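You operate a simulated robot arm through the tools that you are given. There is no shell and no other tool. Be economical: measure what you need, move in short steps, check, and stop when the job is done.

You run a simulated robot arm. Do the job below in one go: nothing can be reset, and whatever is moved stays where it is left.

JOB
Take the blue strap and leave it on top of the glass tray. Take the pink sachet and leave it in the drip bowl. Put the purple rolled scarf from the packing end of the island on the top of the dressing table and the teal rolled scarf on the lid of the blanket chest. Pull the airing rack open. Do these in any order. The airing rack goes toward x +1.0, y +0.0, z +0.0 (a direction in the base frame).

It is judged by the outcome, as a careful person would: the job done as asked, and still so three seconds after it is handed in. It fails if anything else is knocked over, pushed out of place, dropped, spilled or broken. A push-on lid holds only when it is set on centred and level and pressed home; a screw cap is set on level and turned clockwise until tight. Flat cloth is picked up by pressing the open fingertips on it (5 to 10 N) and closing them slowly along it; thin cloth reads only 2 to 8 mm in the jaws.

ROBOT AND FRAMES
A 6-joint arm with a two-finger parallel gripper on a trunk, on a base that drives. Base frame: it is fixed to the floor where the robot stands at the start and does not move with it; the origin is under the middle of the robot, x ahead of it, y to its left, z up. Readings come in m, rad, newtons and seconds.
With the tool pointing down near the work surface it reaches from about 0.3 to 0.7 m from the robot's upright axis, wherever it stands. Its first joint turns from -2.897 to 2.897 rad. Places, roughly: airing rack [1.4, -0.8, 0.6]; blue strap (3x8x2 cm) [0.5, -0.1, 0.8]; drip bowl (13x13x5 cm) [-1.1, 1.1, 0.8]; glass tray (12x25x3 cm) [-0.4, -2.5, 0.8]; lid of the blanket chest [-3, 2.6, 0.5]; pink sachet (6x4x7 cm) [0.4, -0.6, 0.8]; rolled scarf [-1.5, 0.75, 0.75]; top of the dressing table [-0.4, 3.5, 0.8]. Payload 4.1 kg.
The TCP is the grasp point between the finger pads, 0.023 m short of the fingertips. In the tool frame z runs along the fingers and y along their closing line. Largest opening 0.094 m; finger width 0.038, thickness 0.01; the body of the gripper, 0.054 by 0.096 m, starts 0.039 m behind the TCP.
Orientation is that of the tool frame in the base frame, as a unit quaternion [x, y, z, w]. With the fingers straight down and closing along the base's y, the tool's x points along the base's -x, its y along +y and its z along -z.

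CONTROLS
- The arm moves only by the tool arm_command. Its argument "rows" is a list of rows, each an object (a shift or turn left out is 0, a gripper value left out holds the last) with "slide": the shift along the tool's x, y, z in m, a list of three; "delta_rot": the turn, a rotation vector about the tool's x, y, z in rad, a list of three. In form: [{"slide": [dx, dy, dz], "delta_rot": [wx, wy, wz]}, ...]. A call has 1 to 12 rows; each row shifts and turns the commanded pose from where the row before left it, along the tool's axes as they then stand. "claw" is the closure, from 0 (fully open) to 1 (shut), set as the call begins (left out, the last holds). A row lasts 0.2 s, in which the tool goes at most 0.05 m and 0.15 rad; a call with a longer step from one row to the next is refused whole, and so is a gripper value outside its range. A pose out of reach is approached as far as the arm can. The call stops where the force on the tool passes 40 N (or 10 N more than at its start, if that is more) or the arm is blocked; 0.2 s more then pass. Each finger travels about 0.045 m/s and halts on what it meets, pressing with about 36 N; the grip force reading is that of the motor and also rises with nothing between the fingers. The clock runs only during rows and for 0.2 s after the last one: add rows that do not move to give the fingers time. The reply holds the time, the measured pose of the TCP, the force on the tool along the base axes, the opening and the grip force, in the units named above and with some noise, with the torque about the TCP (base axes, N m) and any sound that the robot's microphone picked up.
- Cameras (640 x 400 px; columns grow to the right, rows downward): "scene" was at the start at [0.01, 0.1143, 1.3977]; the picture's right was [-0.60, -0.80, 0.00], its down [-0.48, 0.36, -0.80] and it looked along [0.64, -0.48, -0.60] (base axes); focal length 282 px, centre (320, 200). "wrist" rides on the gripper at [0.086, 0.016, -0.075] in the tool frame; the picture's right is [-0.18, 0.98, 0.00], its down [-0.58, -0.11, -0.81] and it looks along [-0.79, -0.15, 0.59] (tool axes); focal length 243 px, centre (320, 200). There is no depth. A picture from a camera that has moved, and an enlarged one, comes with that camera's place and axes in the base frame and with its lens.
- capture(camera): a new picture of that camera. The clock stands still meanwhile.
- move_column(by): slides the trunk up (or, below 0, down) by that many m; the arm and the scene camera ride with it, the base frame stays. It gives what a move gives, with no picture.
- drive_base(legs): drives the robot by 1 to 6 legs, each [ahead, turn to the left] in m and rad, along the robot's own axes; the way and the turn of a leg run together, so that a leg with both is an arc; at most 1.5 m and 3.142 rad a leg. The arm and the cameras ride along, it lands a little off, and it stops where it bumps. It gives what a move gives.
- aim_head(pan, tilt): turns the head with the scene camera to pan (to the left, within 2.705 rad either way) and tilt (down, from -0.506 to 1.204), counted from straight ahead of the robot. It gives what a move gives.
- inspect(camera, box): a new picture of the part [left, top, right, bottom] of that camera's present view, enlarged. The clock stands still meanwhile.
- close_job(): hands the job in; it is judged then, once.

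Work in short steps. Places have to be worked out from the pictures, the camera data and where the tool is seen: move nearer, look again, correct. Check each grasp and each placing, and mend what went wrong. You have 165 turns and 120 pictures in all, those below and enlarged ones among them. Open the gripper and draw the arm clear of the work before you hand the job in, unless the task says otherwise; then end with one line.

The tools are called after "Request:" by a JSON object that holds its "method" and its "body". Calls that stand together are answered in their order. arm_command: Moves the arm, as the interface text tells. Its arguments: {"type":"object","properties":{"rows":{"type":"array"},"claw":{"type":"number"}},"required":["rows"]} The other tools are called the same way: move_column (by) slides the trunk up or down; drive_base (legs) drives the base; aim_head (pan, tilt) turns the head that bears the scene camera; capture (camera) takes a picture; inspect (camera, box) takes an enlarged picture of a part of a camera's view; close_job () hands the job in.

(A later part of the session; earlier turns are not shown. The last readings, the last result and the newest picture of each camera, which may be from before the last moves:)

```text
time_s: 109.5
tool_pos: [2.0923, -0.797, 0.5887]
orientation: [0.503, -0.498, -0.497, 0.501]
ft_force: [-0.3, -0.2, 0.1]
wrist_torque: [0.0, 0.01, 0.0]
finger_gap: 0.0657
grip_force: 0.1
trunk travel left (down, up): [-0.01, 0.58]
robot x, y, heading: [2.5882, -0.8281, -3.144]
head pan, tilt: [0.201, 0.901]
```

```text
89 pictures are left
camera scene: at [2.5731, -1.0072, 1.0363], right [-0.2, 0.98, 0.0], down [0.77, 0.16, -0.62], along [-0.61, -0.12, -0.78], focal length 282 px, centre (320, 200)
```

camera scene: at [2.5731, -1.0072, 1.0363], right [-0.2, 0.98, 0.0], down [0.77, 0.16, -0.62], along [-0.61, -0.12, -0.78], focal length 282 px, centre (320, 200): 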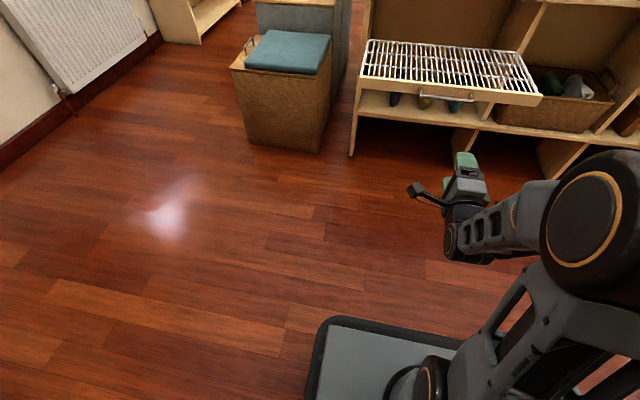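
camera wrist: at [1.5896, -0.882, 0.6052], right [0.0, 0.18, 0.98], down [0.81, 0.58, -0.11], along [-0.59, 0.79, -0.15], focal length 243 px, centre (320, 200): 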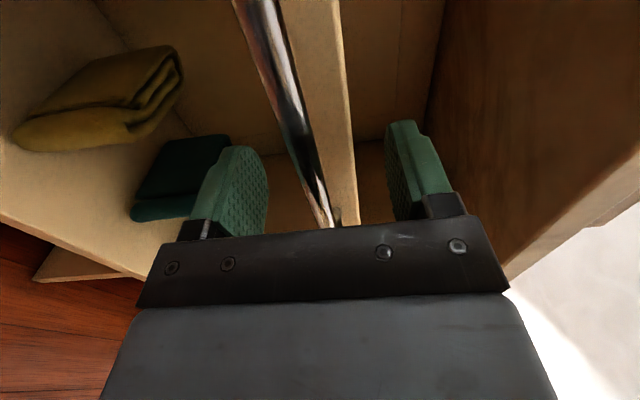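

Rack open. Raise the trunk and restore the downward tool pose.

Request:
{"method": "move_column", "body": {"by": 0.34}}

Request:
{"method": "arm_command", "body": {"rows": [{"delta_rot": [0, 0, -0.143]}, {"delta_rot": [0, 0, -0.143]}, {"delta_rot": [0, 0, -0.143]}, {"delta_rot": [0, 0, -0.143]}, {"delta_rot": [0, 0, -0.143]}, {"delta_rot": [0, 0, -0.143]}, {"delta_rot": [0, 0, -0.143]}, {"delta_rot": [0, 0, -0.143]}, {"delta_rot": [0, 0, -0.143]}, {"delta_rot": [0, 0, -0.143]}, {"delta_rot": [0, 0, -0.141]}]}}

Request:
{"method": "arm_command", "body": {"rows": [{"delta_rot": [0, 0.143, 0]}, {"delta_rot": [0, 0.143, 0]}, {"delta_rot": [0, 0.143, 0]}, {"delta_rot": [0, 0.143, 0]}, {"delta_rot": [0, 0.143, 0]}, {"delta_rot": [0, 0.143, 0]}, {"delta_rot": [0, 0.143, 0]}, {"delta_rot": [0, 0.143, 0]}, {"delta_rot": [0, 0.143, 0]}, {"delta_rot": [0, 0.143, 0]}, {"delta_rot": [0, 0.141, 0]}, {}]}}

```text
time_s: 112.8
tool_pos: [2.0931, -0.7983, 0.9283]
orientation: [0.504, -0.498, -0.497, 0.501]
ft_force: [0.4, 0.2, -0.1]
wrist_torque: [0.0, -0.02, -0.01]
finger_gap: 0.0658
grip_force: 0.0
trunk travel left (down, up): [-0.35, 0.24]
robot x, y, heading: [2.587, -0.8266, -3.141]
head pan, tilt: [0.201, 0.901]
```

```text
time_s: 115.2
tool_pos: [2.0938, -0.7986, 0.9295]
orientation: [0.708, 0.005, -0.706, 0.002]
ft_force: [0.5, -0.3, 1.1]
wrist_torque: [0.01, 0.02, 0.03]
finger_gap: 0.0657
grip_force: 0.0
trunk travel left (down, up): [-0.35, 0.24]
robot x, y, heading: [2.587, -0.8241, -3.145]
head pan, tilt: [0.201, 0.901]
```

```text
time_s: 117.8
tool_pos: [2.1107, -0.7639, 0.8838]
orientation: [0.992, 0.035, -0.095, 0.081]
ft_force: [0.3, 0.0, -0.5]
wrist_torque: [-0.01, 0.01, -0.01]
finger_gap: 0.0657
grip_force: 0.1
out of reach, approached as far as the arm can: row 6, 9, 10, 11
trunk travel left (down, up): [-0.35, 0.24]
robot x, y, heading: [2.5864, -0.8266, -3.144]
head pan, tilt: [0.201, 0.901]
```

The arm hasn't caught up with the commanded pose; let it settle.

Request:
{"method": "arm_command", "body": {"rows": [{}, {}, {}]}}

```text
time_s: 118.7
tool_pos: [2.1103, -0.7633, 0.8826]
orientation: [0.992, 0.034, -0.095, 0.081]
ft_force: [-0.2, -0.3, 0.6]
wrist_torque: [0.0, 0.0, 0.01]
finger_gap: 0.066
grip_force: 0.0
trunk travel left (down, up): [-0.35, 0.24]
robot x, y, heading: [2.5868, -0.8296, -3.143]
head pan, tilt: [0.201, 0.901]
```

Move outward and up to a more comfortable spot.

Request:
{"method": "arm_command", "body": {"rows": [{"slide": [-0.03, 0, -0.03]}, {"slide": [-0.03, 0, -0.03]}, {"slide": [-0.03, 0, -0.03]}, {}, {}]}}

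```text
time_s: 119.8
tool_pos: [2.0486, -0.7474, 0.9747]
orientation: [0.989, 0.035, -0.106, 0.102]
ft_force: [0.5, 0.8, -0.5]
wrist_torque: [-0.01, 0.04, 0.02]
finger_gap: 0.0657
grip_force: 0.2
out of reach, approached as far as the arm can: row 1, 2, 3
trunk travel left (down, up): [-0.35, 0.24]
robot x, y, heading: [2.5853, -0.8289, -3.137]
head pan, tilt: [0.201, 0.901]
```

Still off orientation; go to the radius/height where I did the pitch before (0.58 m out, z 1.03).

Request:
{"method": "arm_command", "body": {"rows": [{"slide": [-0.03, 0.0, -0.03]}, {"slide": [-0.03, 0.0, -0.03]}, {}, {}]}}

Request:
{"method": "aim_head", "body": {"pan": 0.2, "tilt": 0.5}}

Request:
{"method": "capture", "body": {"camera": "scene"}}

```text
time_s: 120.8
tool_pos: [2.0068, -0.7323, 1.0363]
orientation: [0.987, 0.036, -0.11, 0.11]
ft_force: [-0.9, 0.2, 0.0]
wrist_torque: [-0.02, -0.01, 0.0]
finger_gap: 0.0657
grip_force: 0.0
out of reach, approached as far as the arm can: row 1
trunk travel left (down, up): [-0.35, 0.24]
robot x, y, heading: [2.5907, -0.8275, -3.139]
head pan, tilt: [0.201, 0.901]
```

```text
time_s: 121.7
tool_pos: [2.006, -0.7318, 1.0367]
orientation: [0.987, 0.037, -0.109, 0.11]
ft_force: [0.8, 0.0, 0.0]
wrist_torque: [-0.01, -0.02, -0.01]
finger_gap: 0.0657
grip_force: 0.0
trunk travel left (down, up): [-0.35, 0.24]
robot x, y, heading: [2.5829, -0.8283, -3.138]
head pan, tilt: [0.201, 0.499]
```

```text
88 pictures are left
camera scene: at [2.5579, -1.0103, 1.4101], right [-0.2, 0.98, 0.0], down [0.47, 0.1, -0.88], along [-0.86, -0.18, -0.48], focal length 282 px, centre (320, 200)
```

scene: 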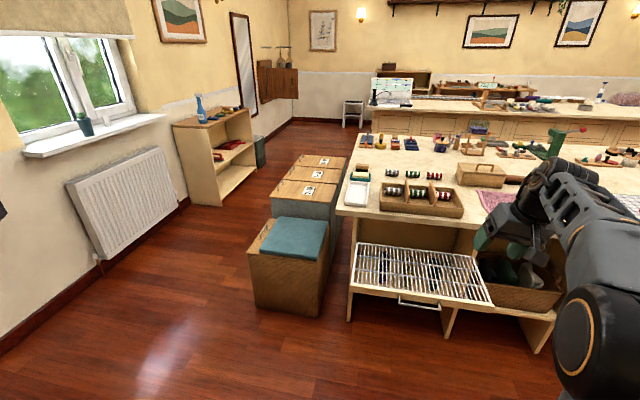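

Row 2 was within reach here. Correct the residual tilt (≈0.22 rad about tool x and y).

Request:
{"method": "arm_command", "body": {"rows": [{"delta_rot": [0.074, 0.074, 0.025]}, {"delta_rot": [0.074, 0.074, 0.025]}, {"delta_rot": [0.074, 0.074, 0.025]}, {}]}}

```text
time_s: 122.7
tool_pos: [2.0053, -0.7324, 1.0361]
orientation: [0.987, 0.036, -0.109, 0.11]
ft_force: [0.7, 0.5, 0.8]
wrist_torque: [0.02, 0.03, 0.03]
finger_gap: 0.0659
grip_force: 0.2
out of reach, approached as far as the arm can: row 1, 2, 3
trunk travel left (down, up): [-0.35, 0.24]
robot x, y, heading: [2.5878, -0.8259, -3.143]
head pan, tilt: [0.201, 0.499]
```

A wrist joint seems at its limit. Try yawing the tool to find which way frees it.

Request:
{"method": "arm_command", "body": {"rows": [{"delta_rot": [0, 0, 0.14]}, {"delta_rot": [0, 0, 0.14]}, {"delta_rot": [0, 0, 0.14]}, {"delta_rot": [0, 0, 0.14]}, {}]}}

```text
time_s: 123.9
tool_pos: [2.0714, -0.6478, 0.984]
orientation: [0.96, -0.224, -0.081, 0.145]
ft_force: [-0.8, 0.4, 0.6]
wrist_torque: [0.01, 0.0, 0.05]
finger_gap: 0.066
grip_force: 0.0
out of reach, approached as far as the arm can: row 2, 3, 4
trunk travel left (down, up): [-0.35, 0.24]
robot x, y, heading: [2.586, -0.8261, -3.139]
head pan, tilt: [0.201, 0.499]
```

Worse that way; yaw the other way.

Request:
{"method": "arm_command", "body": {"rows": [{"delta_rot": [0, 0, -0.14]}, {"delta_rot": [0, 0, -0.14]}, {"delta_rot": [0, 0, -0.14]}, {"delta_rot": [0, 0, -0.14]}, {"delta_rot": [0, 0, -0.14]}, {"delta_rot": [0, 0, -0.14]}, {"delta_rot": [0, 0, -0.14]}, {"delta_rot": [0, 0, -0.14]}, {}]}}

```text
time_s: 125.9
tool_pos: [2.0697, -0.6467, 0.9848]
orientation: [0.938, 0.309, -0.135, 0.077]
ft_force: [0.2, -0.6, -0.2]
wrist_torque: [0.02, 0.02, 0.06]
finger_gap: 0.0657
grip_force: 0.0
trunk travel left (down, up): [-0.35, 0.24]
robot x, y, heading: [2.5843, -0.826, -3.136]
head pan, tilt: [0.201, 0.499]
```

Reachable now. Level the tool here.

Request:
{"method": "arm_command", "body": {"rows": [{"delta_rot": [0.02, 0.102, 0]}, {"delta_rot": [0.02, 0.102, 0]}, {"delta_rot": [0.02, 0.102, 0]}, {}]}}

```text
time_s: 126.9
tool_pos: [2.072, -0.6457, 0.9831]
orientation: [0.941, 0.308, -0.119, 0.07]
ft_force: [-0.9, 0.1, -0.3]
wrist_torque: [0.02, -0.03, -0.01]
finger_gap: 0.066
grip_force: 0.1
out of reach, approached as far as the arm can: row 1, 2, 3
trunk travel left (down, up): [-0.35, 0.24]
robot x, y, heading: [2.5856, -0.8229, -3.142]
head pan, tilt: [0.201, 0.499]
```

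Let me look at the arm itself to understand its configuration.

Request:
{"method": "aim_head", "body": {"pan": -0.5, "tilt": 0.7}}

Request:
{"method": "capture", "body": {"camera": "scene"}}

```text
time_s: 128.0
tool_pos: [2.0719, -0.6465, 0.9822]
orientation: [0.941, 0.308, -0.119, 0.07]
ft_force: [-0.1, -0.5, 1.1]
wrist_torque: [0.0, 0.02, -0.03]
finger_gap: 0.0659
grip_force: 0.2
trunk travel left (down, up): [-0.35, 0.24]
robot x, y, heading: [2.5832, -0.8265, -3.142]
head pan, tilt: [-0.499, 0.7]
```

```text
87 pictures are left
camera scene: at [2.5724, -0.9515, 1.3925], right [0.48, 0.88, 0.0], down [0.57, -0.31, -0.77], along [-0.67, 0.36, -0.64], focal length 282 px, centre (320, 200)
```

scene: 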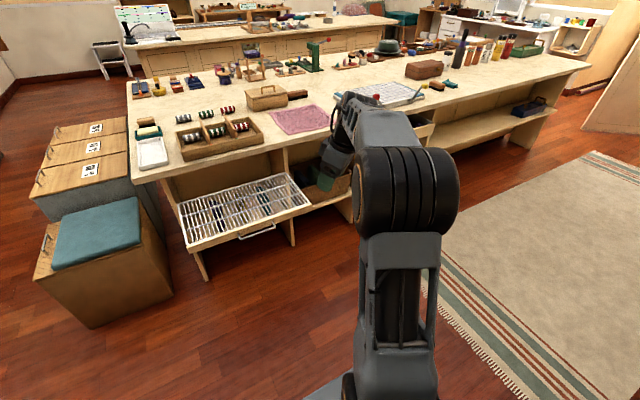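

The wrist's forearm-roll has evidently flipped at the aligned singularity. I'll unwind it: pitch to horizontal, swing the tool to point sideways (+y), then down, then unyaw.

Request:
{"method": "arm_command", "body": {"rows": [{"delta_rot": [0.0584, -0.127, 0.0367]}, {"delta_rot": [0.0584, -0.127, 0.0367]}, {"delta_rot": [0.0584, -0.127, 0.0367]}, {"delta_rot": [0.0584, -0.127, 0.0367]}, {"delta_rot": [0.0584, -0.127, 0.0367]}, {"delta_rot": [0.0584, -0.127, 0.0367]}, {"delta_rot": [0.0584, -0.127, 0.0367]}, {"delta_rot": [0.0584, -0.127, 0.0367]}, {"delta_rot": [0.0584, -0.127, 0.0367]}, {"delta_rot": [0.0584, -0.127, 0.0367]}, {}]}}

Request:
{"method": "arm_command", "body": {"rows": [{"delta_rot": [0.143, 0, 0]}, {"delta_rot": [0.143, 0, 0]}, {"delta_rot": [0.143, 0, 0]}, {"delta_rot": [0.143, 0, 0]}, {"delta_rot": [0.143, 0, 0]}, {"delta_rot": [0.143, 0, 0]}, {"delta_rot": [0.143, 0, 0]}, {"delta_rot": [0.143, 0, 0]}, {}]}}

```text
time_s: 130.4
tool_pos: [2.071, -0.6484, 0.9834]
orientation: [-0.706, -0.001, 0.708, 0.001]
ft_force: [0.9, 1.1, -0.2]
wrist_torque: [-0.03, 0.01, -0.01]
finger_gap: 0.0659
grip_force: 0.1
trunk travel left (down, up): [-0.35, 0.24]
robot x, y, heading: [2.5852, -0.8246, -3.139]
head pan, tilt: [-0.499, 0.7]
```

```text
time_s: 132.4
tool_pos: [2.0713, -0.6467, 0.9841]
orientation: [-0.594, 0.381, 0.596, 0.383]
ft_force: [1.2, -0.1, 1.1]
wrist_torque: [-0.02, 0.02, -0.02]
finger_gap: 0.0658
grip_force: 0.0
trunk travel left (down, up): [-0.35, 0.24]
robot x, y, heading: [2.5869, -0.8268, -3.14]
head pan, tilt: [-0.499, 0.7]
```

Good. Finish the swing and pitch down.

Request:
{"method": "arm_command", "body": {"rows": [{"delta_rot": [0.143, 0, 0]}, {"delta_rot": [0.143, 0, 0]}, {"delta_rot": [0.141, 0, 0]}, {"delta_rot": [0, 0.143, 0]}, {"delta_rot": [0, 0.143, 0]}, {"delta_rot": [0, 0.143, 0]}, {"delta_rot": [0, 0.143, 0]}, {"delta_rot": [0, 0.143, 0]}, {"delta_rot": [0, 0.143, 0]}, {}]}}

Request:
{"method": "arm_command", "body": {"rows": [{"delta_rot": [0, 0.143, 0]}, {"delta_rot": [0, 0.143, 0]}, {"delta_rot": [0, 0.143, 0]}, {"delta_rot": [0, 0.143, 0]}, {"delta_rot": [0, 0.141, 0]}, {}]}}

```text
time_s: 134.6
tool_pos: [2.07, -0.647, 0.984]
orientation: [0.663, -0.662, -0.247, -0.246]
ft_force: [-0.2, -0.4, 0.7]
wrist_torque: [0.0, -0.03, -0.01]
finger_gap: 0.0658
grip_force: 0.0
trunk travel left (down, up): [-0.35, 0.24]
robot x, y, heading: [2.5883, -0.8256, -3.144]
head pan, tilt: [-0.499, 0.7]
```

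```text
time_s: 136.0
tool_pos: [2.0728, -0.6489, 0.9807]
orientation: [0.701, -0.7, -0.096, -0.1]
ft_force: [-0.7, 0.7, 0.1]
wrist_torque: [-0.01, 0.02, 0.01]
finger_gap: 0.0657
grip_force: 0.1
out of reach, approached as far as the arm can: row 4, 5
trunk travel left (down, up): [-0.35, 0.24]
robot x, y, heading: [2.5867, -0.8265, -3.143]
head pan, tilt: [-0.499, 0.7]
```

It swung the wrong way around; the forearm roll must instead pass straight through alignment in-plane. Retrace to horizontal, then line up exactly radially before pitching down.

Request:
{"method": "arm_command", "body": {"rows": [{"delta_rot": [0, -0.144, 0]}, {"delta_rot": [0, -0.144, 0]}, {"delta_rot": [0, -0.144, 0]}, {"delta_rot": [0, -0.144, 0]}, {"delta_rot": [0, -0.144, 0]}, {"delta_rot": [0, -0.144, 0]}, {"delta_rot": [0, -0.144, 0]}, {"delta_rot": [0, -0.144, 0]}, {"delta_rot": [0, -0.144, 0]}, {}]}}

Request:
{"method": "arm_command", "body": {"rows": [{"delta_rot": [-0.143, 0, 0]}, {"delta_rot": [-0.143, 0, 0]}, {"delta_rot": [-0.143, 0, 0]}, {"delta_rot": [-0.143, 0, 0]}, {"delta_rot": [-0.143, 0, 0]}, {"delta_rot": [-0.143, 0, 0]}, {"delta_rot": [-0.143, 0, 0]}, {"delta_rot": [-0.143, 0, 0]}, {"delta_rot": [-0.143, 0, 0]}, {"delta_rot": [-0.143, 0, 0]}, {"delta_rot": [-0.141, 0, 0]}, {}]}}

```text
time_s: 138.2
tool_pos: [2.0728, -0.6495, 0.9802]
orientation: [-0.5, 0.498, 0.5, 0.502]
ft_force: [-1.1, 0.5, 0.0]
wrist_torque: [-0.01, -0.01, -0.03]
finger_gap: 0.0659
grip_force: 0.1
trunk travel left (down, up): [-0.35, 0.24]
robot x, y, heading: [2.5882, -0.8268, -3.142]
head pan, tilt: [-0.499, 0.7]
```

```text
time_s: 140.8
tool_pos: [2.073, -0.6496, 0.9799]
orientation: [0.709, 0.0, -0.705, 0.0]
ft_force: [0.4, -0.2, -0.3]
wrist_torque: [0.02, 0.03, 0.02]
finger_gap: 0.0657
grip_force: 0.0
trunk travel left (down, up): [-0.35, 0.24]
robot x, y, heading: [2.5853, -0.8268, -3.137]
head pan, tilt: [-0.499, 0.7]
```

Line up radially (y = robot's y) further out, then pitch down with full-size steps.

Request:
{"method": "arm_command", "body": {"rows": [{"slide": [-0.01, 0.0354, 0.02]}, {"slide": [-0.01, 0.0354, 0.02]}, {"slide": [-0.01, 0.0354, 0.02]}, {"slide": [-0.01, 0.0354, 0.02]}, {"slide": [-0.01, 0.0355, 0.025]}, {}]}}

Request:
{"method": "arm_command", "body": {"rows": [{"delta_rot": [0, 0.15, 0]}, {"delta_rot": [0, 0.15, 0]}, {"delta_rot": [0, 0.15, 0]}, {"delta_rot": [0, 0.15, 0]}, {"delta_rot": [0, 0.15, 0]}, {"delta_rot": [0, 0.15, 0]}, {"delta_rot": [0, 0.15, 0]}, {"delta_rot": [0, 0.15, 0]}, {"delta_rot": [0, 0.15, 0]}, {"delta_rot": [0, 0.15, 0]}, {"delta_rot": [0, 0.071, 0]}, {}]}}

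```text
time_s: 142.2
tool_pos: [1.9682, -0.8274, 1.0292]
orientation: [0.709, 0.001, -0.705, 0.0]
ft_force: [0.5, -0.2, -0.4]
wrist_torque: [-0.03, 0.01, 0.0]
finger_gap: 0.0658
grip_force: 0.1
trunk travel left (down, up): [-0.35, 0.24]
robot x, y, heading: [2.5874, -0.8245, -3.137]
head pan, tilt: [-0.499, 0.7]
```

```text
time_s: 144.8
tool_pos: [1.9685, -0.8259, 1.0286]
orientation: [1.0, -0.001, 0.003, 0.0]
ft_force: [1.0, 0.4, 0.6]
wrist_torque: [0.04, 0.0, 0.0]
finger_gap: 0.0656
grip_force: 0.0
trunk travel left (down, up): [-0.35, 0.24]
robot x, y, heading: [2.587, -0.8283, -3.135]
head pan, tilt: [-0.499, 0.7]
```

Tool is down again. Retract the arm and drive back around: first to y≈-2.07 facing -x.

Request:
{"method": "arm_command", "body": {"rows": [{"slide": [0.04, 0, 0]}, {"slide": [0.04, 0, 0]}, {"slide": [0.04, 0, 0]}, {"slide": [0.04, 0, 0]}, {"slide": [0, 0, -0.04]}, {}]}}

Request:
{"method": "drive_base", "body": {"legs": [[0, 1.57], [1.26, 0], [0, -1.57]]}}

```text
time_s: 146.2
tool_pos: [2.126, -0.8244, 1.0703]
orientation: [1.0, 0.0, 0.003, -0.002]
ft_force: [-0.4, 0.5, 0.6]
wrist_torque: [0.02, -0.01, 0.02]
finger_gap: 0.0659
grip_force: 0.1
trunk travel left (down, up): [-0.35, 0.24]
robot x, y, heading: [2.5837, -0.8276, -3.141]
head pan, tilt: [-0.499, 0.7]
```

```text
time_s: 158.0
tool_pos: [2.3473, -2.4352, 1.0704]
orientation: [0.877, 0.481, 0.006, 0.008]
ft_force: [25.2, -10.6, 1.8]
wrist_torque: [0.08, 0.34, 0.37]
finger_gap: 0.0536
grip_force: 0.0
trunk travel left (down, up): [-0.35, 0.24]
robot x, y, heading: [2.5922, -2.0428, -2.143]
head pan, tilt: [-0.499, 0.7]
stopped in leg 3: the force on the tool passed its limit (the readings are from after the stop); the commanded pose is now the measured one
```

The tool touched something while turning. Look.

Request:
{"method": "aim_head", "body": {"pan": 0.0, "tilt": 0.5}}

Request:
{"method": "capture", "body": {"camera": "scene"}}

Request:
{"method": "capture", "body": {"camera": "wrist"}}

```text
time_s: 158.9
tool_pos: [2.3477, -2.4323, 1.0704]
orientation: [0.878, 0.479, 0.005, 0.007]
ft_force: [31.0, -10.7, 0.8]
wrist_torque: [0.14, 0.35, 0.35]
finger_gap: 0.0514
grip_force: 0.0
trunk travel left (down, up): [-0.35, 0.24]
robot x, y, heading: [2.5905, -2.0434, -2.143]
head pan, tilt: [0.0, 0.499]
```

```text
86 pictures are left
camera scene: at [2.7192, -2.1621, 1.4096], right [-0.84, 0.54, 0.0], down [0.26, 0.4, -0.88], along [-0.48, -0.74, -0.48], focal length 282 px, centre (320, 200)
```

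scene: 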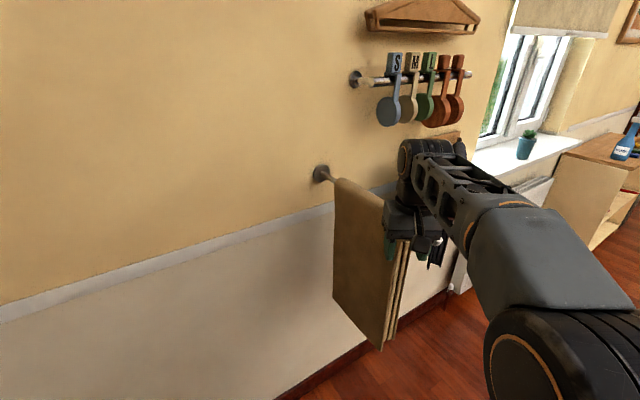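

```text
85 pictures are left
camera wrist: at [2.4059, -2.3686, 1.1464], right [0.73, -0.69, 0.02], down [-0.42, -0.43, 0.8], along [-0.54, -0.59, -0.6], focal length 243 px, centre (320, 200)
```

wrist: 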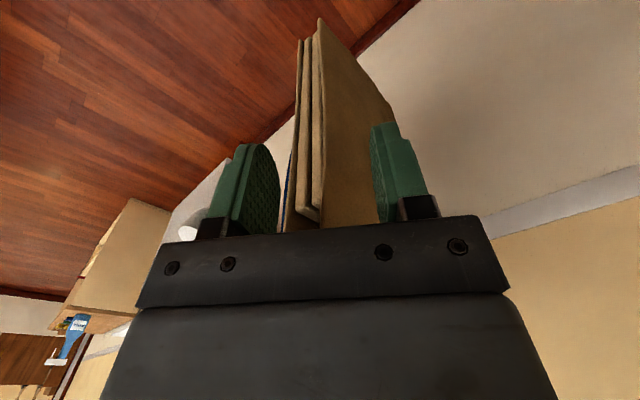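

The gripper met panels hanging from a wall rail. Turn back the way it came.

Request:
{"method": "drive_base", "body": {"legs": [[0, 0.12]]}}

Request:
{"method": "capture", "body": {"camera": "wrist"}}

```text
time_s: 159.9
tool_pos: [2.3908, -2.4584, 1.0707]
orientation: [0.847, 0.531, 0.007, 0.007]
ft_force: [-0.4, 0.1, 0.0]
wrist_torque: [0.02, -0.01, -0.01]
finger_gap: 0.0659
grip_force: 0.1
trunk travel left (down, up): [-0.35, 0.24]
robot x, y, heading: [2.5895, -2.0426, -2.025]
head pan, tilt: [0.0, 0.499]
```

```text
84 pictures are left
camera wrist: at [2.4417, -2.3874, 1.1461], right [0.8, -0.59, 0.02], down [-0.37, -0.47, 0.8], along [-0.47, -0.65, -0.6], focal length 243 px, centre (320, 200)
```

wrist: 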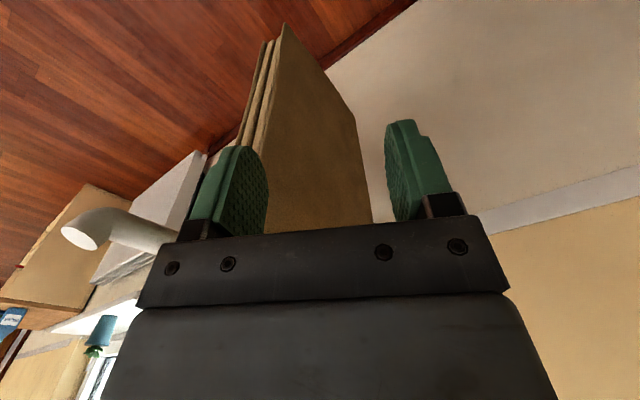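

Free of contact. Keep turning back to face -y, then retreat north before turning.

Request:
{"method": "drive_base", "body": {"legs": [[0, 0.45], [-0.25, 0]]}}

Request:
{"method": "capture", "body": {"camera": "scene"}}

```text
time_s: 163.0
tool_pos: [2.5936, -2.2504, 1.0721]
orientation: [0.708, 0.706, 0.008, 0.005]
ft_force: [0.2, 0.3, -0.7]
wrist_torque: [-0.02, 0.0, -0.01]
finger_gap: 0.066
grip_force: 0.2
trunk travel left (down, up): [-0.35, 0.24]
robot x, y, heading: [2.5914, -1.7886, -1.577]
head pan, tilt: [0.0, 0.499]
```

```text
83 pictures are left
camera scene: at [2.7601, -1.8212, 1.4102], right [-1.0, 0.01, 0.0], down [0.0, 0.48, -0.88], along [-0.01, -0.88, -0.48], focal length 282 px, centre (320, 200)
```

scene: 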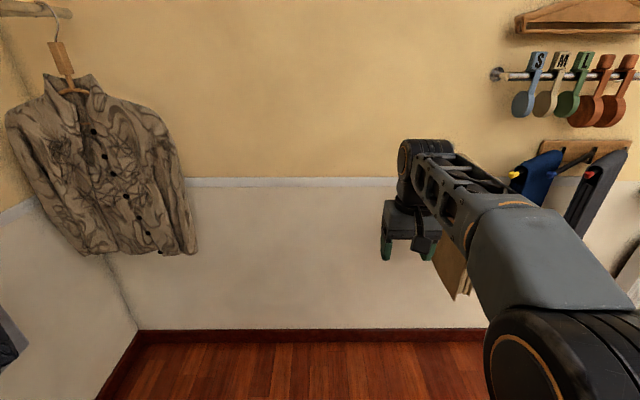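

Clear now. Turn right to face -x here and look at the panels and the way ahead.

Request:
{"method": "drive_base", "body": {"legs": [[0, -1.57]]}}

Request:
{"method": "aim_head", "body": {"pan": 0.6, "tilt": 0.4}}

Request:
{"method": "capture", "body": {"camera": "scene"}}

```text
time_s: 167.2
tool_pos: [2.1337, -1.7977, 1.0706]
orientation: [1.0, 0.009, 0.002, 0.008]
ft_force: [-0.3, -0.7, 0.6]
wrist_torque: [0.02, 0.02, 0.02]
finger_gap: 0.0659
grip_force: 0.0
trunk travel left (down, up): [-0.35, 0.24]
robot x, y, heading: [2.5962, -1.788, -3.128]
head pan, tilt: [0.0, 0.499]
```

```text
time_s: 168.2
tool_pos: [2.1332, -1.7973, 1.0712]
orientation: [1.0, 0.009, 0.002, 0.009]
ft_force: [-0.1, 0.9, 0.8]
wrist_torque: [-0.05, 0.03, 0.01]
finger_gap: 0.0659
grip_force: 0.1
trunk travel left (down, up): [-0.35, 0.24]
robot x, y, heading: [2.5955, -1.7876, -3.119]
head pan, tilt: [0.6, 0.4]
```

```text
82 pictures are left
camera scene: at [2.5807, -2.0081, 1.4193], right [-0.58, 0.82, 0.0], down [0.32, 0.22, -0.92], along [-0.75, -0.53, -0.39], focal length 282 px, centre (320, 200)
```

scene: 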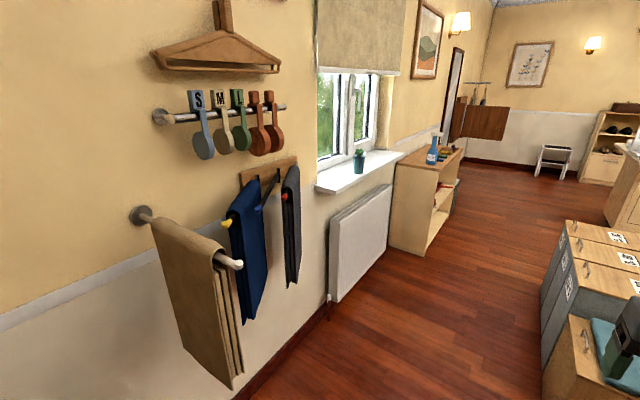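

Nothing dropped; the draped trousers hang as before. Continue west along y≈-2.04.

Request:
{"method": "drive_base", "body": {"legs": [[0, 0.28], [0.88, 0], [0, -0.3], [1.4, 0]]}}

```text
time_s: 181.1
tool_pos: [-0.0578, -2.094, 1.0712]
orientation: [1.0, 0.019, 0.002, 0.008]
ft_force: [-0.2, 1.2, -0.8]
wrist_torque: [-0.02, -0.03, 0.01]
finger_gap: 0.0657
grip_force: 0.1
trunk travel left (down, up): [-0.35, 0.24]
robot x, y, heading: [0.4009, -2.075, -3.109]
head pan, tilt: [0.6, 0.4]
```

Continue to the aisle, turn to +y, and drive up beside the sachets.

Request:
{"method": "drive_base", "body": {"legs": [[0.63, -0.03], [0, -1.575], [1.46, 0]]}}

```text
time_s: 195.3
tool_pos: [-0.1657, -0.2281, 1.071]
orientation: [-0.691, 0.723, 0.005, -0.007]
ft_force: [-0.4, 0.2, 0.0]
wrist_torque: [-0.02, 0.02, -0.02]
finger_gap: 0.0658
grip_force: 0.0
trunk travel left (down, up): [-0.35, 0.24]
robot x, y, heading: [-0.183, -0.6902, 1.522]
head pan, tilt: [0.6, 0.4]
```

Turn to face +x and look at the sachets with both cameras.

Request:
{"method": "drive_base", "body": {"legs": [[0, -1.52]]}}

Request:
{"method": "aim_head", "body": {"pan": 0, "tilt": 0.8}}

Request:
{"method": "capture", "body": {"camera": "scene"}}

Request:
{"method": "capture", "body": {"camera": "wrist"}}

```text
time_s: 199.3
tool_pos: [0.2741, -0.663, 1.07]
orientation: [-0.027, 1.0, 0.009, -0.002]
ft_force: [-0.4, -0.3, -0.3]
wrist_torque: [0.01, 0.04, 0.0]
finger_gap: 0.0656
grip_force: 0.1
trunk travel left (down, up): [-0.35, 0.24]
robot x, y, heading: [-0.1848, -0.6865, 0.053]
head pan, tilt: [0.6, 0.4]
```

```text
time_s: 200.3
tool_pos: [0.2744, -0.6628, 1.071]
orientation: [-0.028, 1.0, 0.008, -0.002]
ft_force: [0.2, 0.1, -0.6]
wrist_torque: [0.0, -0.02, 0.0]
finger_gap: 0.0662
grip_force: 0.1
trunk travel left (down, up): [-0.35, 0.24]
robot x, y, heading: [-0.1864, -0.6825, 0.053]
head pan, tilt: [0.0, 0.799]
```

```text
81 pictures are left
camera scene: at [-0.1732, -0.5208, 1.3843], right [0.05, -1.0, 0.0], down [-0.72, -0.04, -0.7], along [0.7, 0.04, -0.72], focal length 282 px, centre (320, 200)
```

scene: 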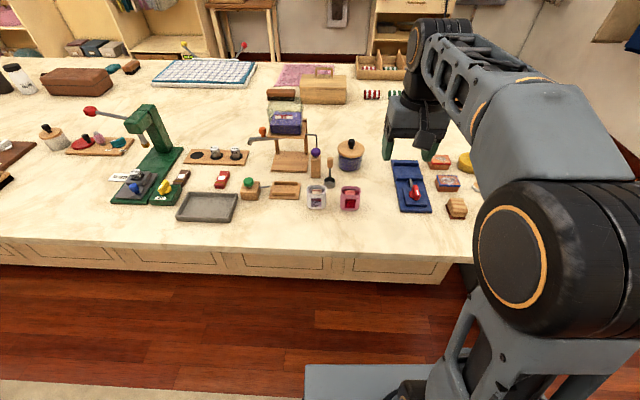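

```text
80 pictures are left
camera wrist: at [0.1869, -0.6523, 1.1461], right [0.13, 0.99, 0.02], down [0.59, -0.09, 0.8], along [0.8, -0.1, -0.6], focal length 243 px, centre (320, 200)
```

wrist: 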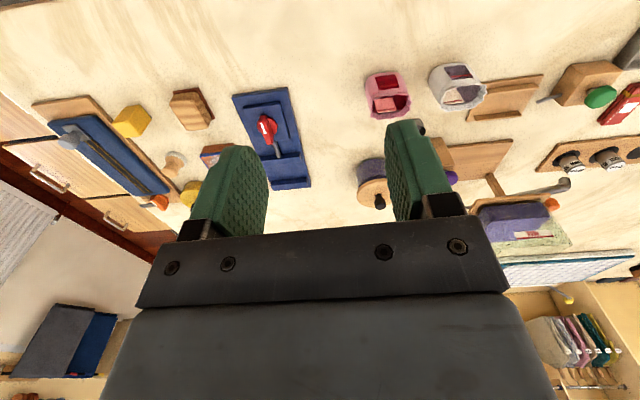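

Request:
{"method": "inspect", "body": {"camera": "wrist", "box": [330, 50, 490, 150]}}

Request:
{"method": "inspect", "body": {"camera": "scene", "box": [290, 150, 390, 215]}}

```text
4.00 times, centred on (410, 100) of wrist
camera zoom: at [0.1869, -0.6523, 1.1461], right [0.13, 0.99, 0.02], down [0.59, -0.09, 0.8], along [0.8, -0.1, -0.6], focal length 970 px, centre (-40, 600)
```

zoom: 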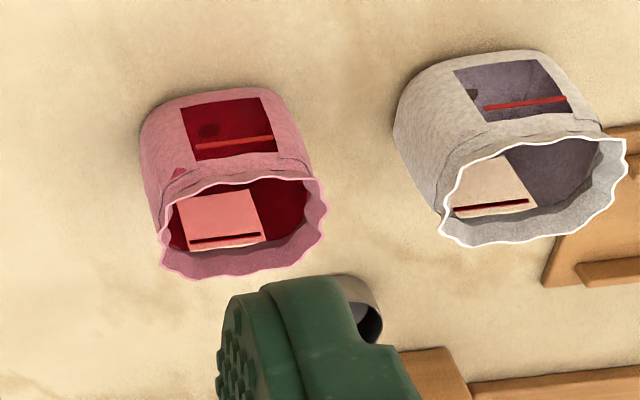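

```text
6.15 times, centred on (340, 182) of scene
camera zoom: at [-0.1732, -0.5208, 1.3843], right [0.05, -1.0, 0.0], down [-0.72, -0.04, -0.7], along [0.7, 0.04, -0.72], focal length 1738 px, centre (197, 308)
```

zoom: 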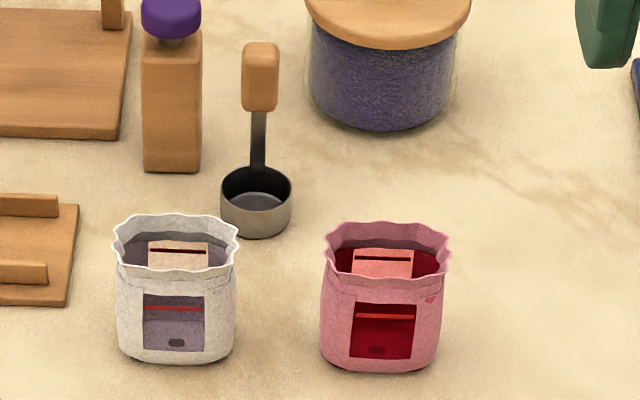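

Pink sachet centre ≈ (0.393, -0.576), rim z≈0.845, ~6 cm wide along y. Move above it at z≈0.93 with jaws at 82 mm.

Request:
{"method": "arm_command", "body": {"claw": 0.13, "rows": [{"slide": [-0.031, 0.02, 0]}, {"slide": [-0.031, 0.02, 0]}, {"slide": [-0.031, 0.02, 0]}, {"slide": [-0.0305, 0.02, 0]}, {"slide": [0, 0, 0.045]}, {"slide": [0, 0, 0.045]}, {"slide": [0, 0, 0.045]}, {}]}}

Request:
{"method": "capture", "body": {"camera": "wrist"}}

Request:
{"method": "inspect", "body": {"camera": "scene", "box": [280, 120, 440, 220]}}

```text
time_s: 202.1
tool_pos: [0.3938, -0.5695, 0.936]
orientation: [-0.027, 1.0, 0.009, -0.002]
ft_force: [0.7, -0.5, 0.2]
wrist_torque: [-0.01, -0.01, 0.03]
finger_gap: 0.0822
grip_force: 0.0
trunk travel left (down, up): [-0.35, 0.24]
robot x, y, heading: [-0.187, -0.6893, 0.059]
head pan, tilt: [0.0, 0.799]
```

```text
77 pictures are left
camera wrist: at [0.307, -0.5591, 1.0121], right [0.13, 0.99, 0.02], down [0.59, -0.09, 0.8], along [0.8, -0.1, -0.6], focal length 243 px, centre (320, 200)
```

wrist: 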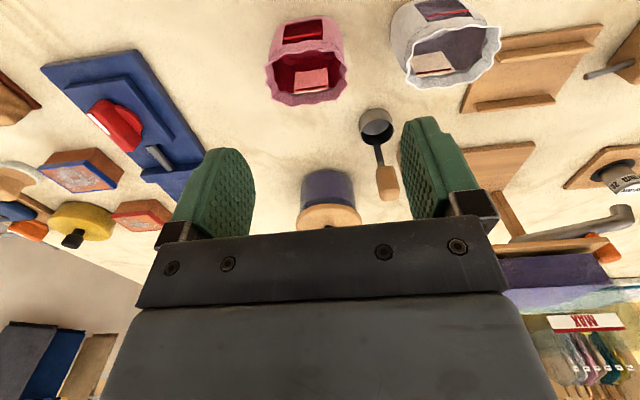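

```text
4.00 times, centred on (360, 170) of scene
camera zoom: at [-0.173, -0.5208, 1.3842], right [0.05, -1.0, 0.0], down [-0.72, -0.04, -0.7], along [0.7, 0.04, -0.72], focal length 1130 px, centre (160, 320)
```

zoom: 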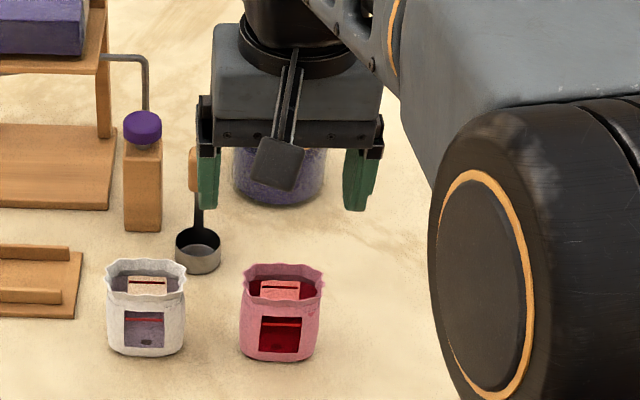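

Centre refined to (0.389, -0.577). Shift 8 mm in -y and descend to z≈0.822.

Request:
{"method": "arm_command", "body": {"rows": [{"slide": [0.004, -0.008, 0.02]}, {"slide": [0, 0, 0.03]}, {"slide": [0, 0, 0.025]}, {"slide": [0, 0, 0.025]}, {"slide": [0, 0, 0.015]}, {}]}}

Request:
{"method": "inspect", "body": {"camera": "scene", "box": [280, 120, 440, 220]}}

```text
time_s: 203.5
tool_pos: [0.3871, -0.5799, 0.8207]
orientation: [-0.027, 1.0, 0.008, -0.003]
ft_force: [1.0, 0.2, 0.5]
wrist_torque: [0.01, -0.01, -0.02]
finger_gap: 0.082
grip_force: 0.0
trunk travel left (down, up): [-0.35, 0.24]
robot x, y, heading: [-0.1843, -0.6869, 0.048]
head pan, tilt: [0.0, 0.799]
```

```text
4.00 times, centred on (360, 170) of scene
camera zoom: at [-0.1732, -0.5209, 1.3842], right [0.05, -1.0, 0.0], down [-0.72, -0.04, -0.7], along [0.7, 0.04, -0.72], focal length 1130 px, centre (160, 320)
```

zoom: 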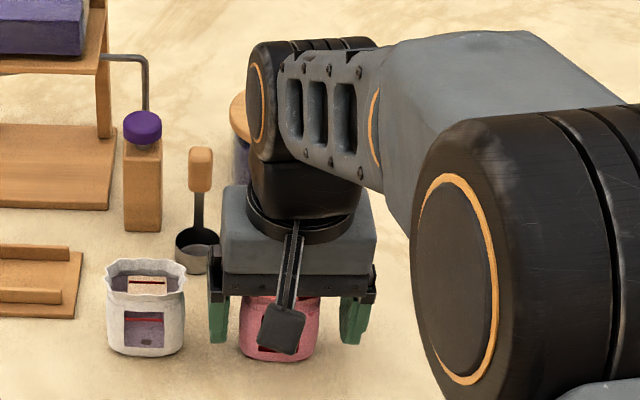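

Fingers straddle the sachet. Close gently.

Request:
{"method": "arm_command", "body": {"claw": 0.5, "rows": [{}, {}, {}, {}, {}]}}

```text
time_s: 204.7
tool_pos: [0.3861, -0.5819, 0.8212]
orientation: [-0.028, 1.0, 0.009, -0.003]
ft_force: [-0.5, 0.9, 1.1]
wrist_torque: [-0.04, -0.06, 0.0]
finger_gap: 0.0512
grip_force: 36.3
trunk travel left (down, up): [-0.35, 0.24]
robot x, y, heading: [-0.1846, -0.6872, 0.054]
head pan, tilt: [0.0, 0.799]
```

Held at 51 mm. Lift and retract.

Request:
{"method": "arm_command", "body": {"rows": [{"slide": [0, 0, -0.02]}, {"slide": [0, 0, -0.03]}, {"slide": [0, 0, -0.04]}, {"slide": [0, 0, -0.045]}, {"slide": [0, 0, -0.045]}, {"slide": [0, 0, -0.045]}, {"slide": [0, 0, -0.04]}, {"slide": [0.04, 0, 0]}, {"slide": [0.04, 0, 0]}, {"slide": [0.04, 0, 0]}, {}]}}

Request:
{"method": "capture", "body": {"camera": "wrist"}}

Request:
{"method": "aim_head", "body": {"pan": 2.3, "tilt": 0.5}}

Request:
{"method": "capture", "body": {"camera": "scene"}}

```text
time_s: 207.1
tool_pos: [0.2686, -0.5915, 1.086]
orientation: [-0.027, 1.0, 0.008, -0.002]
ft_force: [-1.1, -0.2, -0.7]
wrist_torque: [0.01, 0.01, -0.02]
finger_gap: 0.051
grip_force: 35.8
trunk travel left (down, up): [-0.35, 0.24]
robot x, y, heading: [-0.1825, -0.6855, 0.05]
head pan, tilt: [0.0, 0.799]
```

```text
74 pictures are left
camera wrist: at [0.1819, -0.5805, 1.1627], right [0.13, 0.99, 0.02], down [0.59, -0.09, 0.8], along [0.8, -0.1, -0.6], focal length 243 px, centre (320, 200)
```

wrist: 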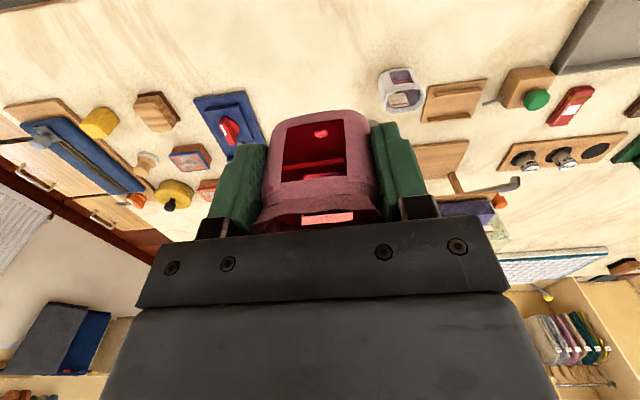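

```text
time_s: 209.2
tool_pos: [0.2694, -0.5902, 1.0866]
orientation: [-0.027, 1.0, 0.008, -0.003]
ft_force: [0.0, -0.7, -0.6]
wrist_torque: [0.0, -0.01, 0.02]
finger_gap: 0.0509
grip_force: 35.7
trunk travel left (down, up): [-0.35, 0.24]
robot x, y, heading: [-0.1881, -0.6893, 0.053]
head pan, tilt: [2.3, 0.499]
```

```text
73 pictures are left
camera scene: at [-0.3178, -0.4603, 1.4102], right [0.71, 0.7, 0.0], down [0.34, -0.34, -0.88], along [-0.62, 0.62, -0.48], focal length 282 px, centre (320, 200)
```

scene: 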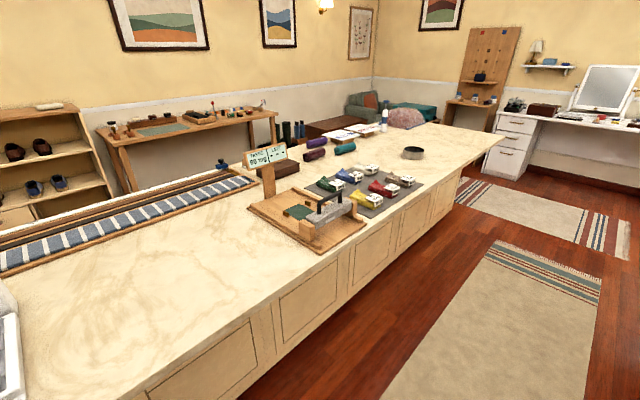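

Sachet held upright. Drip bowl at ≈(-1.10, 1.13) on the island. Drive up the aisle and face the island there.

Request:
{"method": "drive_base", "body": {"legs": [[0, 1.67], [1.3, 0], [0.46, 0], [0, 1.42]]}}

Request:
{"method": "aim_head", "body": {"pan": 0, "tilt": 0.7}}

Request:
{"method": "capture", "body": {"camera": "scene"}}

```text
time_s: 225.6
tool_pos: [-0.9834, 0.946, 1.0871]
orientation: [1.0, 0.007, 0.002, 0.009]
ft_force: [0.7, 0.0, 1.2]
wrist_torque: [0.0, 0.02, -0.02]
finger_gap: 0.0509
grip_force: 35.9
trunk travel left (down, up): [-0.35, 0.24]
robot x, y, heading: [-0.5268, 1.0276, -3.132]
head pan, tilt: [2.3, 0.499]
```

```text
time_s: 227.7
tool_pos: [-0.9838, 0.9458, 1.087]
orientation: [1.0, 0.007, 0.002, 0.009]
ft_force: [0.8, 0.3, -0.4]
wrist_torque: [0.0, 0.0, -0.01]
finger_gap: 0.0513
grip_force: 35.5
trunk travel left (down, up): [-0.35, 0.24]
robot x, y, heading: [-0.5274, 1.0275, -3.132]
head pan, tilt: [0.0, 0.7]
```

```text
72 pictures are left
camera scene: at [-0.5472, 0.8589, 1.3925], right [-0.01, 1.0, 0.0], down [0.64, 0.01, -0.76], along [-0.76, -0.01, -0.64], focal length 282 px, centre (320, 200)
```

scene: 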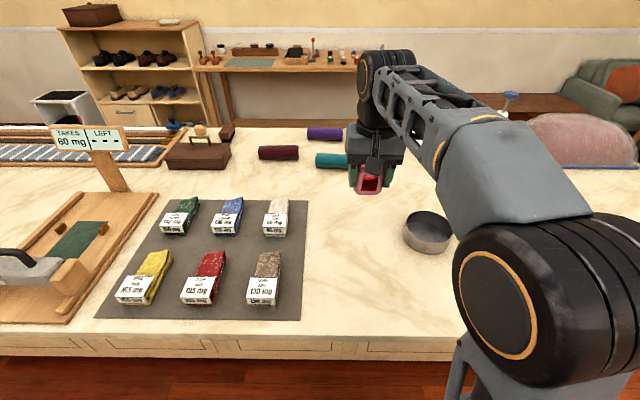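

Bowl centre ≈ (-1.114, 1.160). Move above it and verify with the wrist camera.

Request:
{"method": "arm_command", "body": {"rows": [{"slide": [-0.0212, -0.036, 0]}, {"slide": [-0.0212, -0.036, 0]}, {"slide": [-0.0212, -0.036, 0]}, {"slide": [-0.0212, -0.036, 0]}, {"slide": [-0.0212, -0.036, 0]}, {"slide": [-0.0212, -0.036, 0]}, {"slide": [0, 0, 0.045]}, {"slide": [0, 0, 0.045]}, {}]}}

Request:
{"method": "capture", "body": {"camera": "wrist"}}

Request:
{"method": "inspect", "body": {"camera": "scene", "box": [360, 140, 520, 260]}}

```text
time_s: 229.7
tool_pos: [-1.1125, 1.1546, 0.9938]
orientation: [1.0, 0.007, 0.003, 0.008]
ft_force: [-1.1, -0.9, -0.6]
wrist_torque: [-0.03, -0.04, 0.02]
finger_gap: 0.0509
grip_force: 36.0
trunk travel left (down, up): [-0.35, 0.24]
robot x, y, heading: [-0.5239, 1.0234, -3.129]
head pan, tilt: [0.0, 0.7]
```

```text
71 pictures are left
camera wrist: at [-1.027, 1.1409, 1.0695], right [-0.17, -0.99, 0.02], down [-0.59, 0.11, 0.8], along [-0.79, 0.13, -0.6], focal length 243 px, centre (320, 200)
```

wrist: 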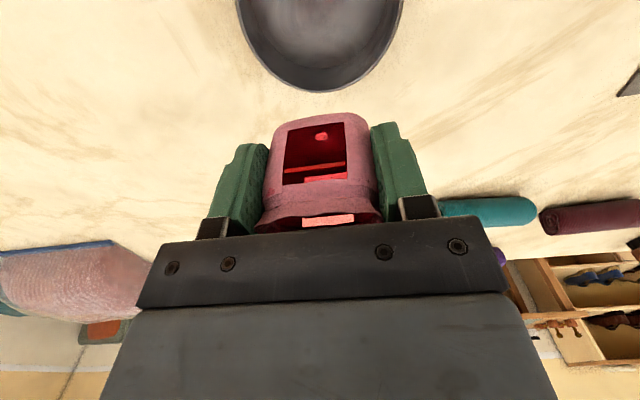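

```text
3.33 times, centred on (440, 200) of scene
camera zoom: at [-0.5473, 0.859, 1.3925], right [-0.01, 1.0, 0.0], down [0.64, 0.01, -0.76], along [-0.76, -0.01, -0.64], focal length 941 px, centre (-80, 200)
```

zoom: 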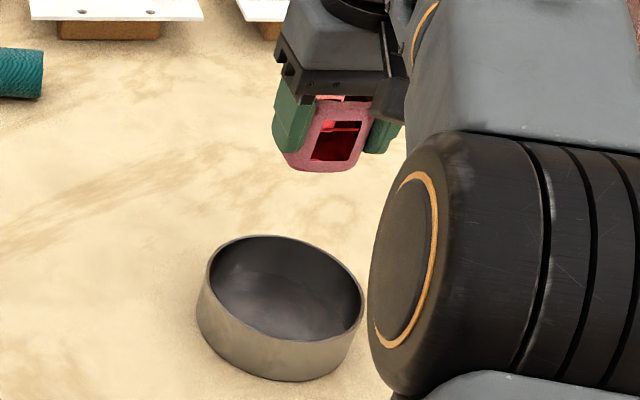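

Refined bowl centre (-1.10, 1.157). Shift 16 mm and lower into the bowl until light contact.

Request:
{"method": "arm_command", "body": {"rows": [{"slide": [0.016, -0.0025, 0]}, {"slide": [0, 0, 0.04]}, {"slide": [0, 0, 0.04]}, {"slide": [0, 0, 0.03]}, {"slide": [0, 0, 0.025]}, {"slide": [0, 0, 0.01]}, {}]}}

Request:
{"method": "inspect", "body": {"camera": "scene", "box": [360, 140, 520, 260]}}

```text
time_s: 231.3
tool_pos: [-1.097, 1.1574, 0.849]
orientation: [1.0, 0.009, -0.001, 0.007]
ft_force: [-3.2, 0.3, 18.6]
wrist_torque: [0.72, 0.37, 0.12]
finger_gap: 0.0511
grip_force: 36.2
trunk travel left (down, up): [-0.35, 0.24]
robot x, y, heading: [-0.5249, 1.0256, -3.124]
head pan, tilt: [0.0, 0.7]
```

```text
3.33 times, centred on (440, 200) of scene
camera zoom: at [-0.5459, 0.8586, 1.3928], right [-0.01, 1.0, 0.0], down [0.64, 0.01, -0.77], along [-0.77, -0.01, -0.64], focal length 941 px, centre (-80, 200)
```

zoom: 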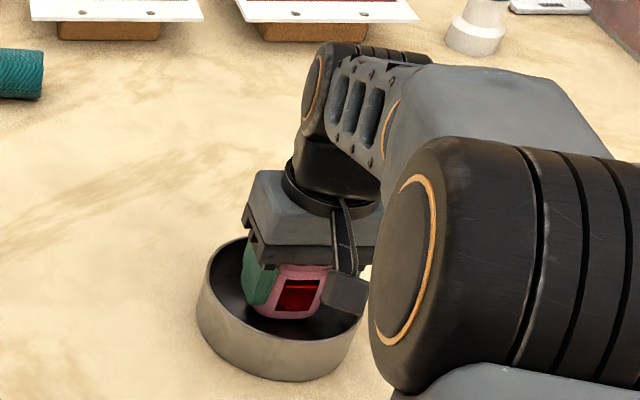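

Sachet is inside the bowl and touching the floor. Release, opening only to 68 mm.

Request:
{"method": "arm_command", "body": {"claw": 0.28, "rows": [{}, {}, {}, {}]}}

Request:
{"method": "arm_command", "body": {"rows": [{"slide": [0, 0, -0.02]}, {"slide": [0, 0, -0.03]}, {"slide": [0, 0, -0.045]}, {"slide": [0, 0, -0.045]}, {"slide": [0, 0, -0.045]}, {"slide": [0, 0.045, 0]}, {"slide": [0, 0.045, 0]}, {"slide": [0, 0.045, 0]}, {}]}}

Request:
{"method": "capture", "body": {"camera": "scene"}}

```text
time_s: 232.3
tool_pos: [-1.0978, 1.1578, 0.8496]
orientation: [1.0, 0.008, 0.0, 0.007]
ft_force: [-7.5, -4.3, 30.1]
wrist_torque: [1.29, 0.57, 0.37]
finger_gap: 0.0655
grip_force: 0.1
trunk travel left (down, up): [-0.35, 0.24]
robot x, y, heading: [-0.5214, 1.0265, -3.13]
head pan, tilt: [0.0, 0.7]
```

```text
time_s: 234.3
tool_pos: [-1.0942, 1.0255, 1.0342]
orientation: [1.0, 0.008, 0.002, 0.009]
ft_force: [-0.1, 0.3, -1.1]
wrist_torque: [0.05, 0.0, -0.02]
finger_gap: 0.0677
grip_force: 0.1
trunk travel left (down, up): [-0.35, 0.24]
robot x, y, heading: [-0.528, 1.0211, -3.133]
head pan, tilt: [0.0, 0.7]
```

```text
68 pictures are left
camera scene: at [-0.5472, 0.8587, 1.3924], right [-0.01, 1.0, 0.0], down [0.64, 0.01, -0.76], along [-0.76, -0.01, -0.64], focal length 282 px, centre (320, 200)
```

scene: 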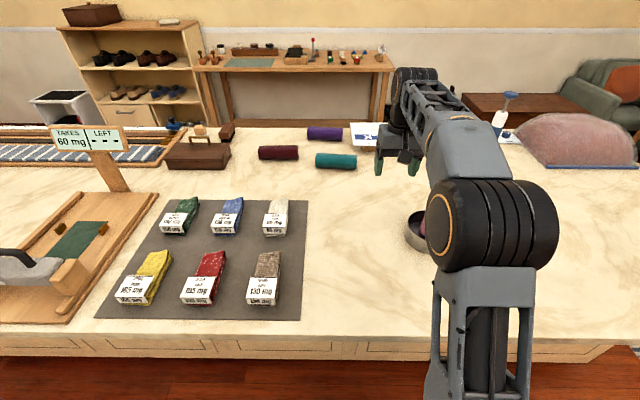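

Move the arm further aside to check the sachet in the bowl.

Request:
{"method": "arm_command", "body": {"rows": [{"slide": [0, 0.045, 0]}, {"slide": [0, 0.045, 0]}, {"slide": [0, 0.045, 0]}, {"slide": [0, 0.045, 0]}, {"slide": [0, 0.045, 0]}, {}]}}

Request:
{"method": "inspect", "body": {"camera": "scene", "box": [240, 100, 480, 260]}}

```text
time_s: 235.7
tool_pos: [-1.0921, 0.7979, 1.0384]
orientation: [1.0, 0.006, 0.003, 0.008]
ft_force: [0.3, 0.0, 0.0]
wrist_torque: [0.0, -0.01, -0.02]
finger_gap: 0.0677
grip_force: 0.0
trunk travel left (down, up): [-0.35, 0.24]
robot x, y, heading: [-0.5268, 1.0245, -3.127]
head pan, tilt: [0.0, 0.7]
```

```text
2.50 times, centred on (360, 180) of scene
camera zoom: at [-0.5472, 0.8585, 1.3924], right [-0.01, 1.0, 0.0], down [0.64, 0.01, -0.76], along [-0.76, -0.01, -0.64], focal length 706 px, centre (220, 250)
```

zoom: 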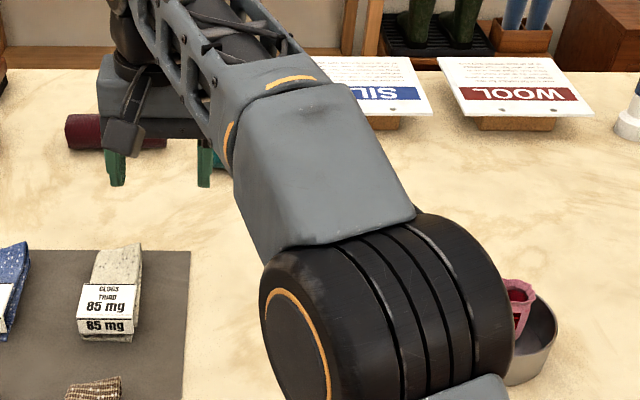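

The sachet stands in the bowl. Scarves: purple ≈(-1.72, 0.87), teal ≈(-1.50, 0.91): must be reached from the island's far side. Tuck the arm, drive to the island's +y end and look.

Request:
{"method": "arm_command", "body": {"rows": [{"slide": [0.03, -0.03, -0.01]}, {"slide": [0.03, -0.03, -0.01]}, {"slide": [0.03, -0.03, -0.01]}, {"slide": [0.03, -0.03, -0.01]}, {"slide": [0.03, -0.03, -0.01]}, {}]}}

Request:
{"method": "drive_base", "body": {"legs": [[0, -1.58], [1.45, 0]]}}

Request:
{"method": "aim_head", "body": {"pan": 1.3, "tilt": 0.5}}

Request:
{"method": "capture", "body": {"camera": "scene"}}

```text
time_s: 237.1
tool_pos: [-0.9397, 0.9562, 1.0867]
orientation: [1.0, 0.006, 0.002, 0.009]
ft_force: [0.1, 0.6, 0.6]
wrist_torque: [-0.03, 0.04, -0.04]
finger_gap: 0.0682
grip_force: 0.0
trunk travel left (down, up): [-0.35, 0.24]
robot x, y, heading: [-0.5243, 1.0268, -3.128]
head pan, tilt: [0.0, 0.7]
```

```text
time_s: 248.2
tool_pos: [-0.5769, 2.8894, 1.0873]
orientation: [0.707, -0.707, -0.006, 0.007]
ft_force: [0.4, 0.4, 0.6]
wrist_torque: [0.03, 0.0, -0.01]
finger_gap: 0.0675
grip_force: 0.0
trunk travel left (down, up): [-0.35, 0.24]
robot x, y, heading: [-0.5127, 2.4678, 1.566]
head pan, tilt: [0.0, 0.7]
```

```text
time_s: 249.6
tool_pos: [-0.5771, 2.8899, 1.0862]
orientation: [0.708, -0.706, -0.005, 0.007]
ft_force: [-0.1, -0.1, -0.2]
wrist_torque: [0.01, 0.02, 0.03]
finger_gap: 0.0677
grip_force: 0.1
trunk travel left (down, up): [-0.35, 0.24]
robot x, y, heading: [-0.5115, 2.4723, 1.568]
head pan, tilt: [1.3, 0.499]
```

```text
66 pictures are left
camera scene: at [-0.7677, 2.4368, 1.4102], right [0.27, 0.96, 0.0], down [0.46, -0.13, -0.88], along [-0.85, 0.24, -0.48], focal length 282 px, centre (320, 200)
```

scene: 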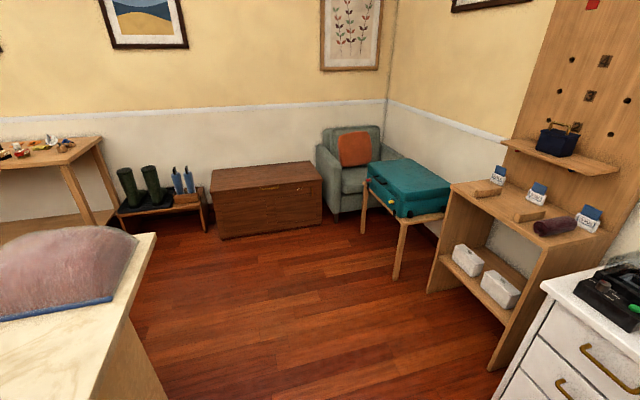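

The brown chest is the blanket chest. A decoy roll sits on the peg-board shelf. Look at the dressing table top ahead.

Request:
{"method": "aim_head", "body": {"pan": 0.0, "tilt": 0.6}}

Request:
{"method": "capture", "body": {"camera": "scene"}}

```text
time_s: 251.1
tool_pos: [-0.5773, 2.8888, 1.0868]
orientation: [0.707, -0.707, -0.004, 0.008]
ft_force: [-0.2, 0.5, -1.2]
wrist_torque: [0.0, -0.02, 0.01]
finger_gap: 0.0677
grip_force: 0.1
trunk travel left (down, up): [-0.35, 0.24]
robot x, y, heading: [-0.5139, 2.4714, 1.571]
head pan, tilt: [0.0, 0.6]
```

```text
65 pictures are left
camera scene: at [-0.68, 2.5006, 1.4011], right [1.0, 0.0, 0.0], down [0.0, -0.56, -0.83], along [0.0, 0.83, -0.56], focal length 282 px, centre (320, 200)
```

scene: 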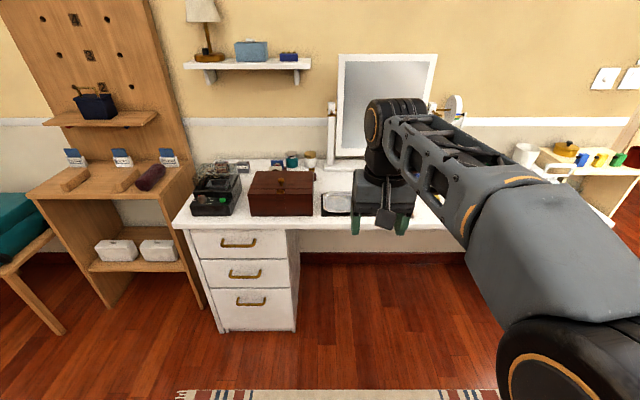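

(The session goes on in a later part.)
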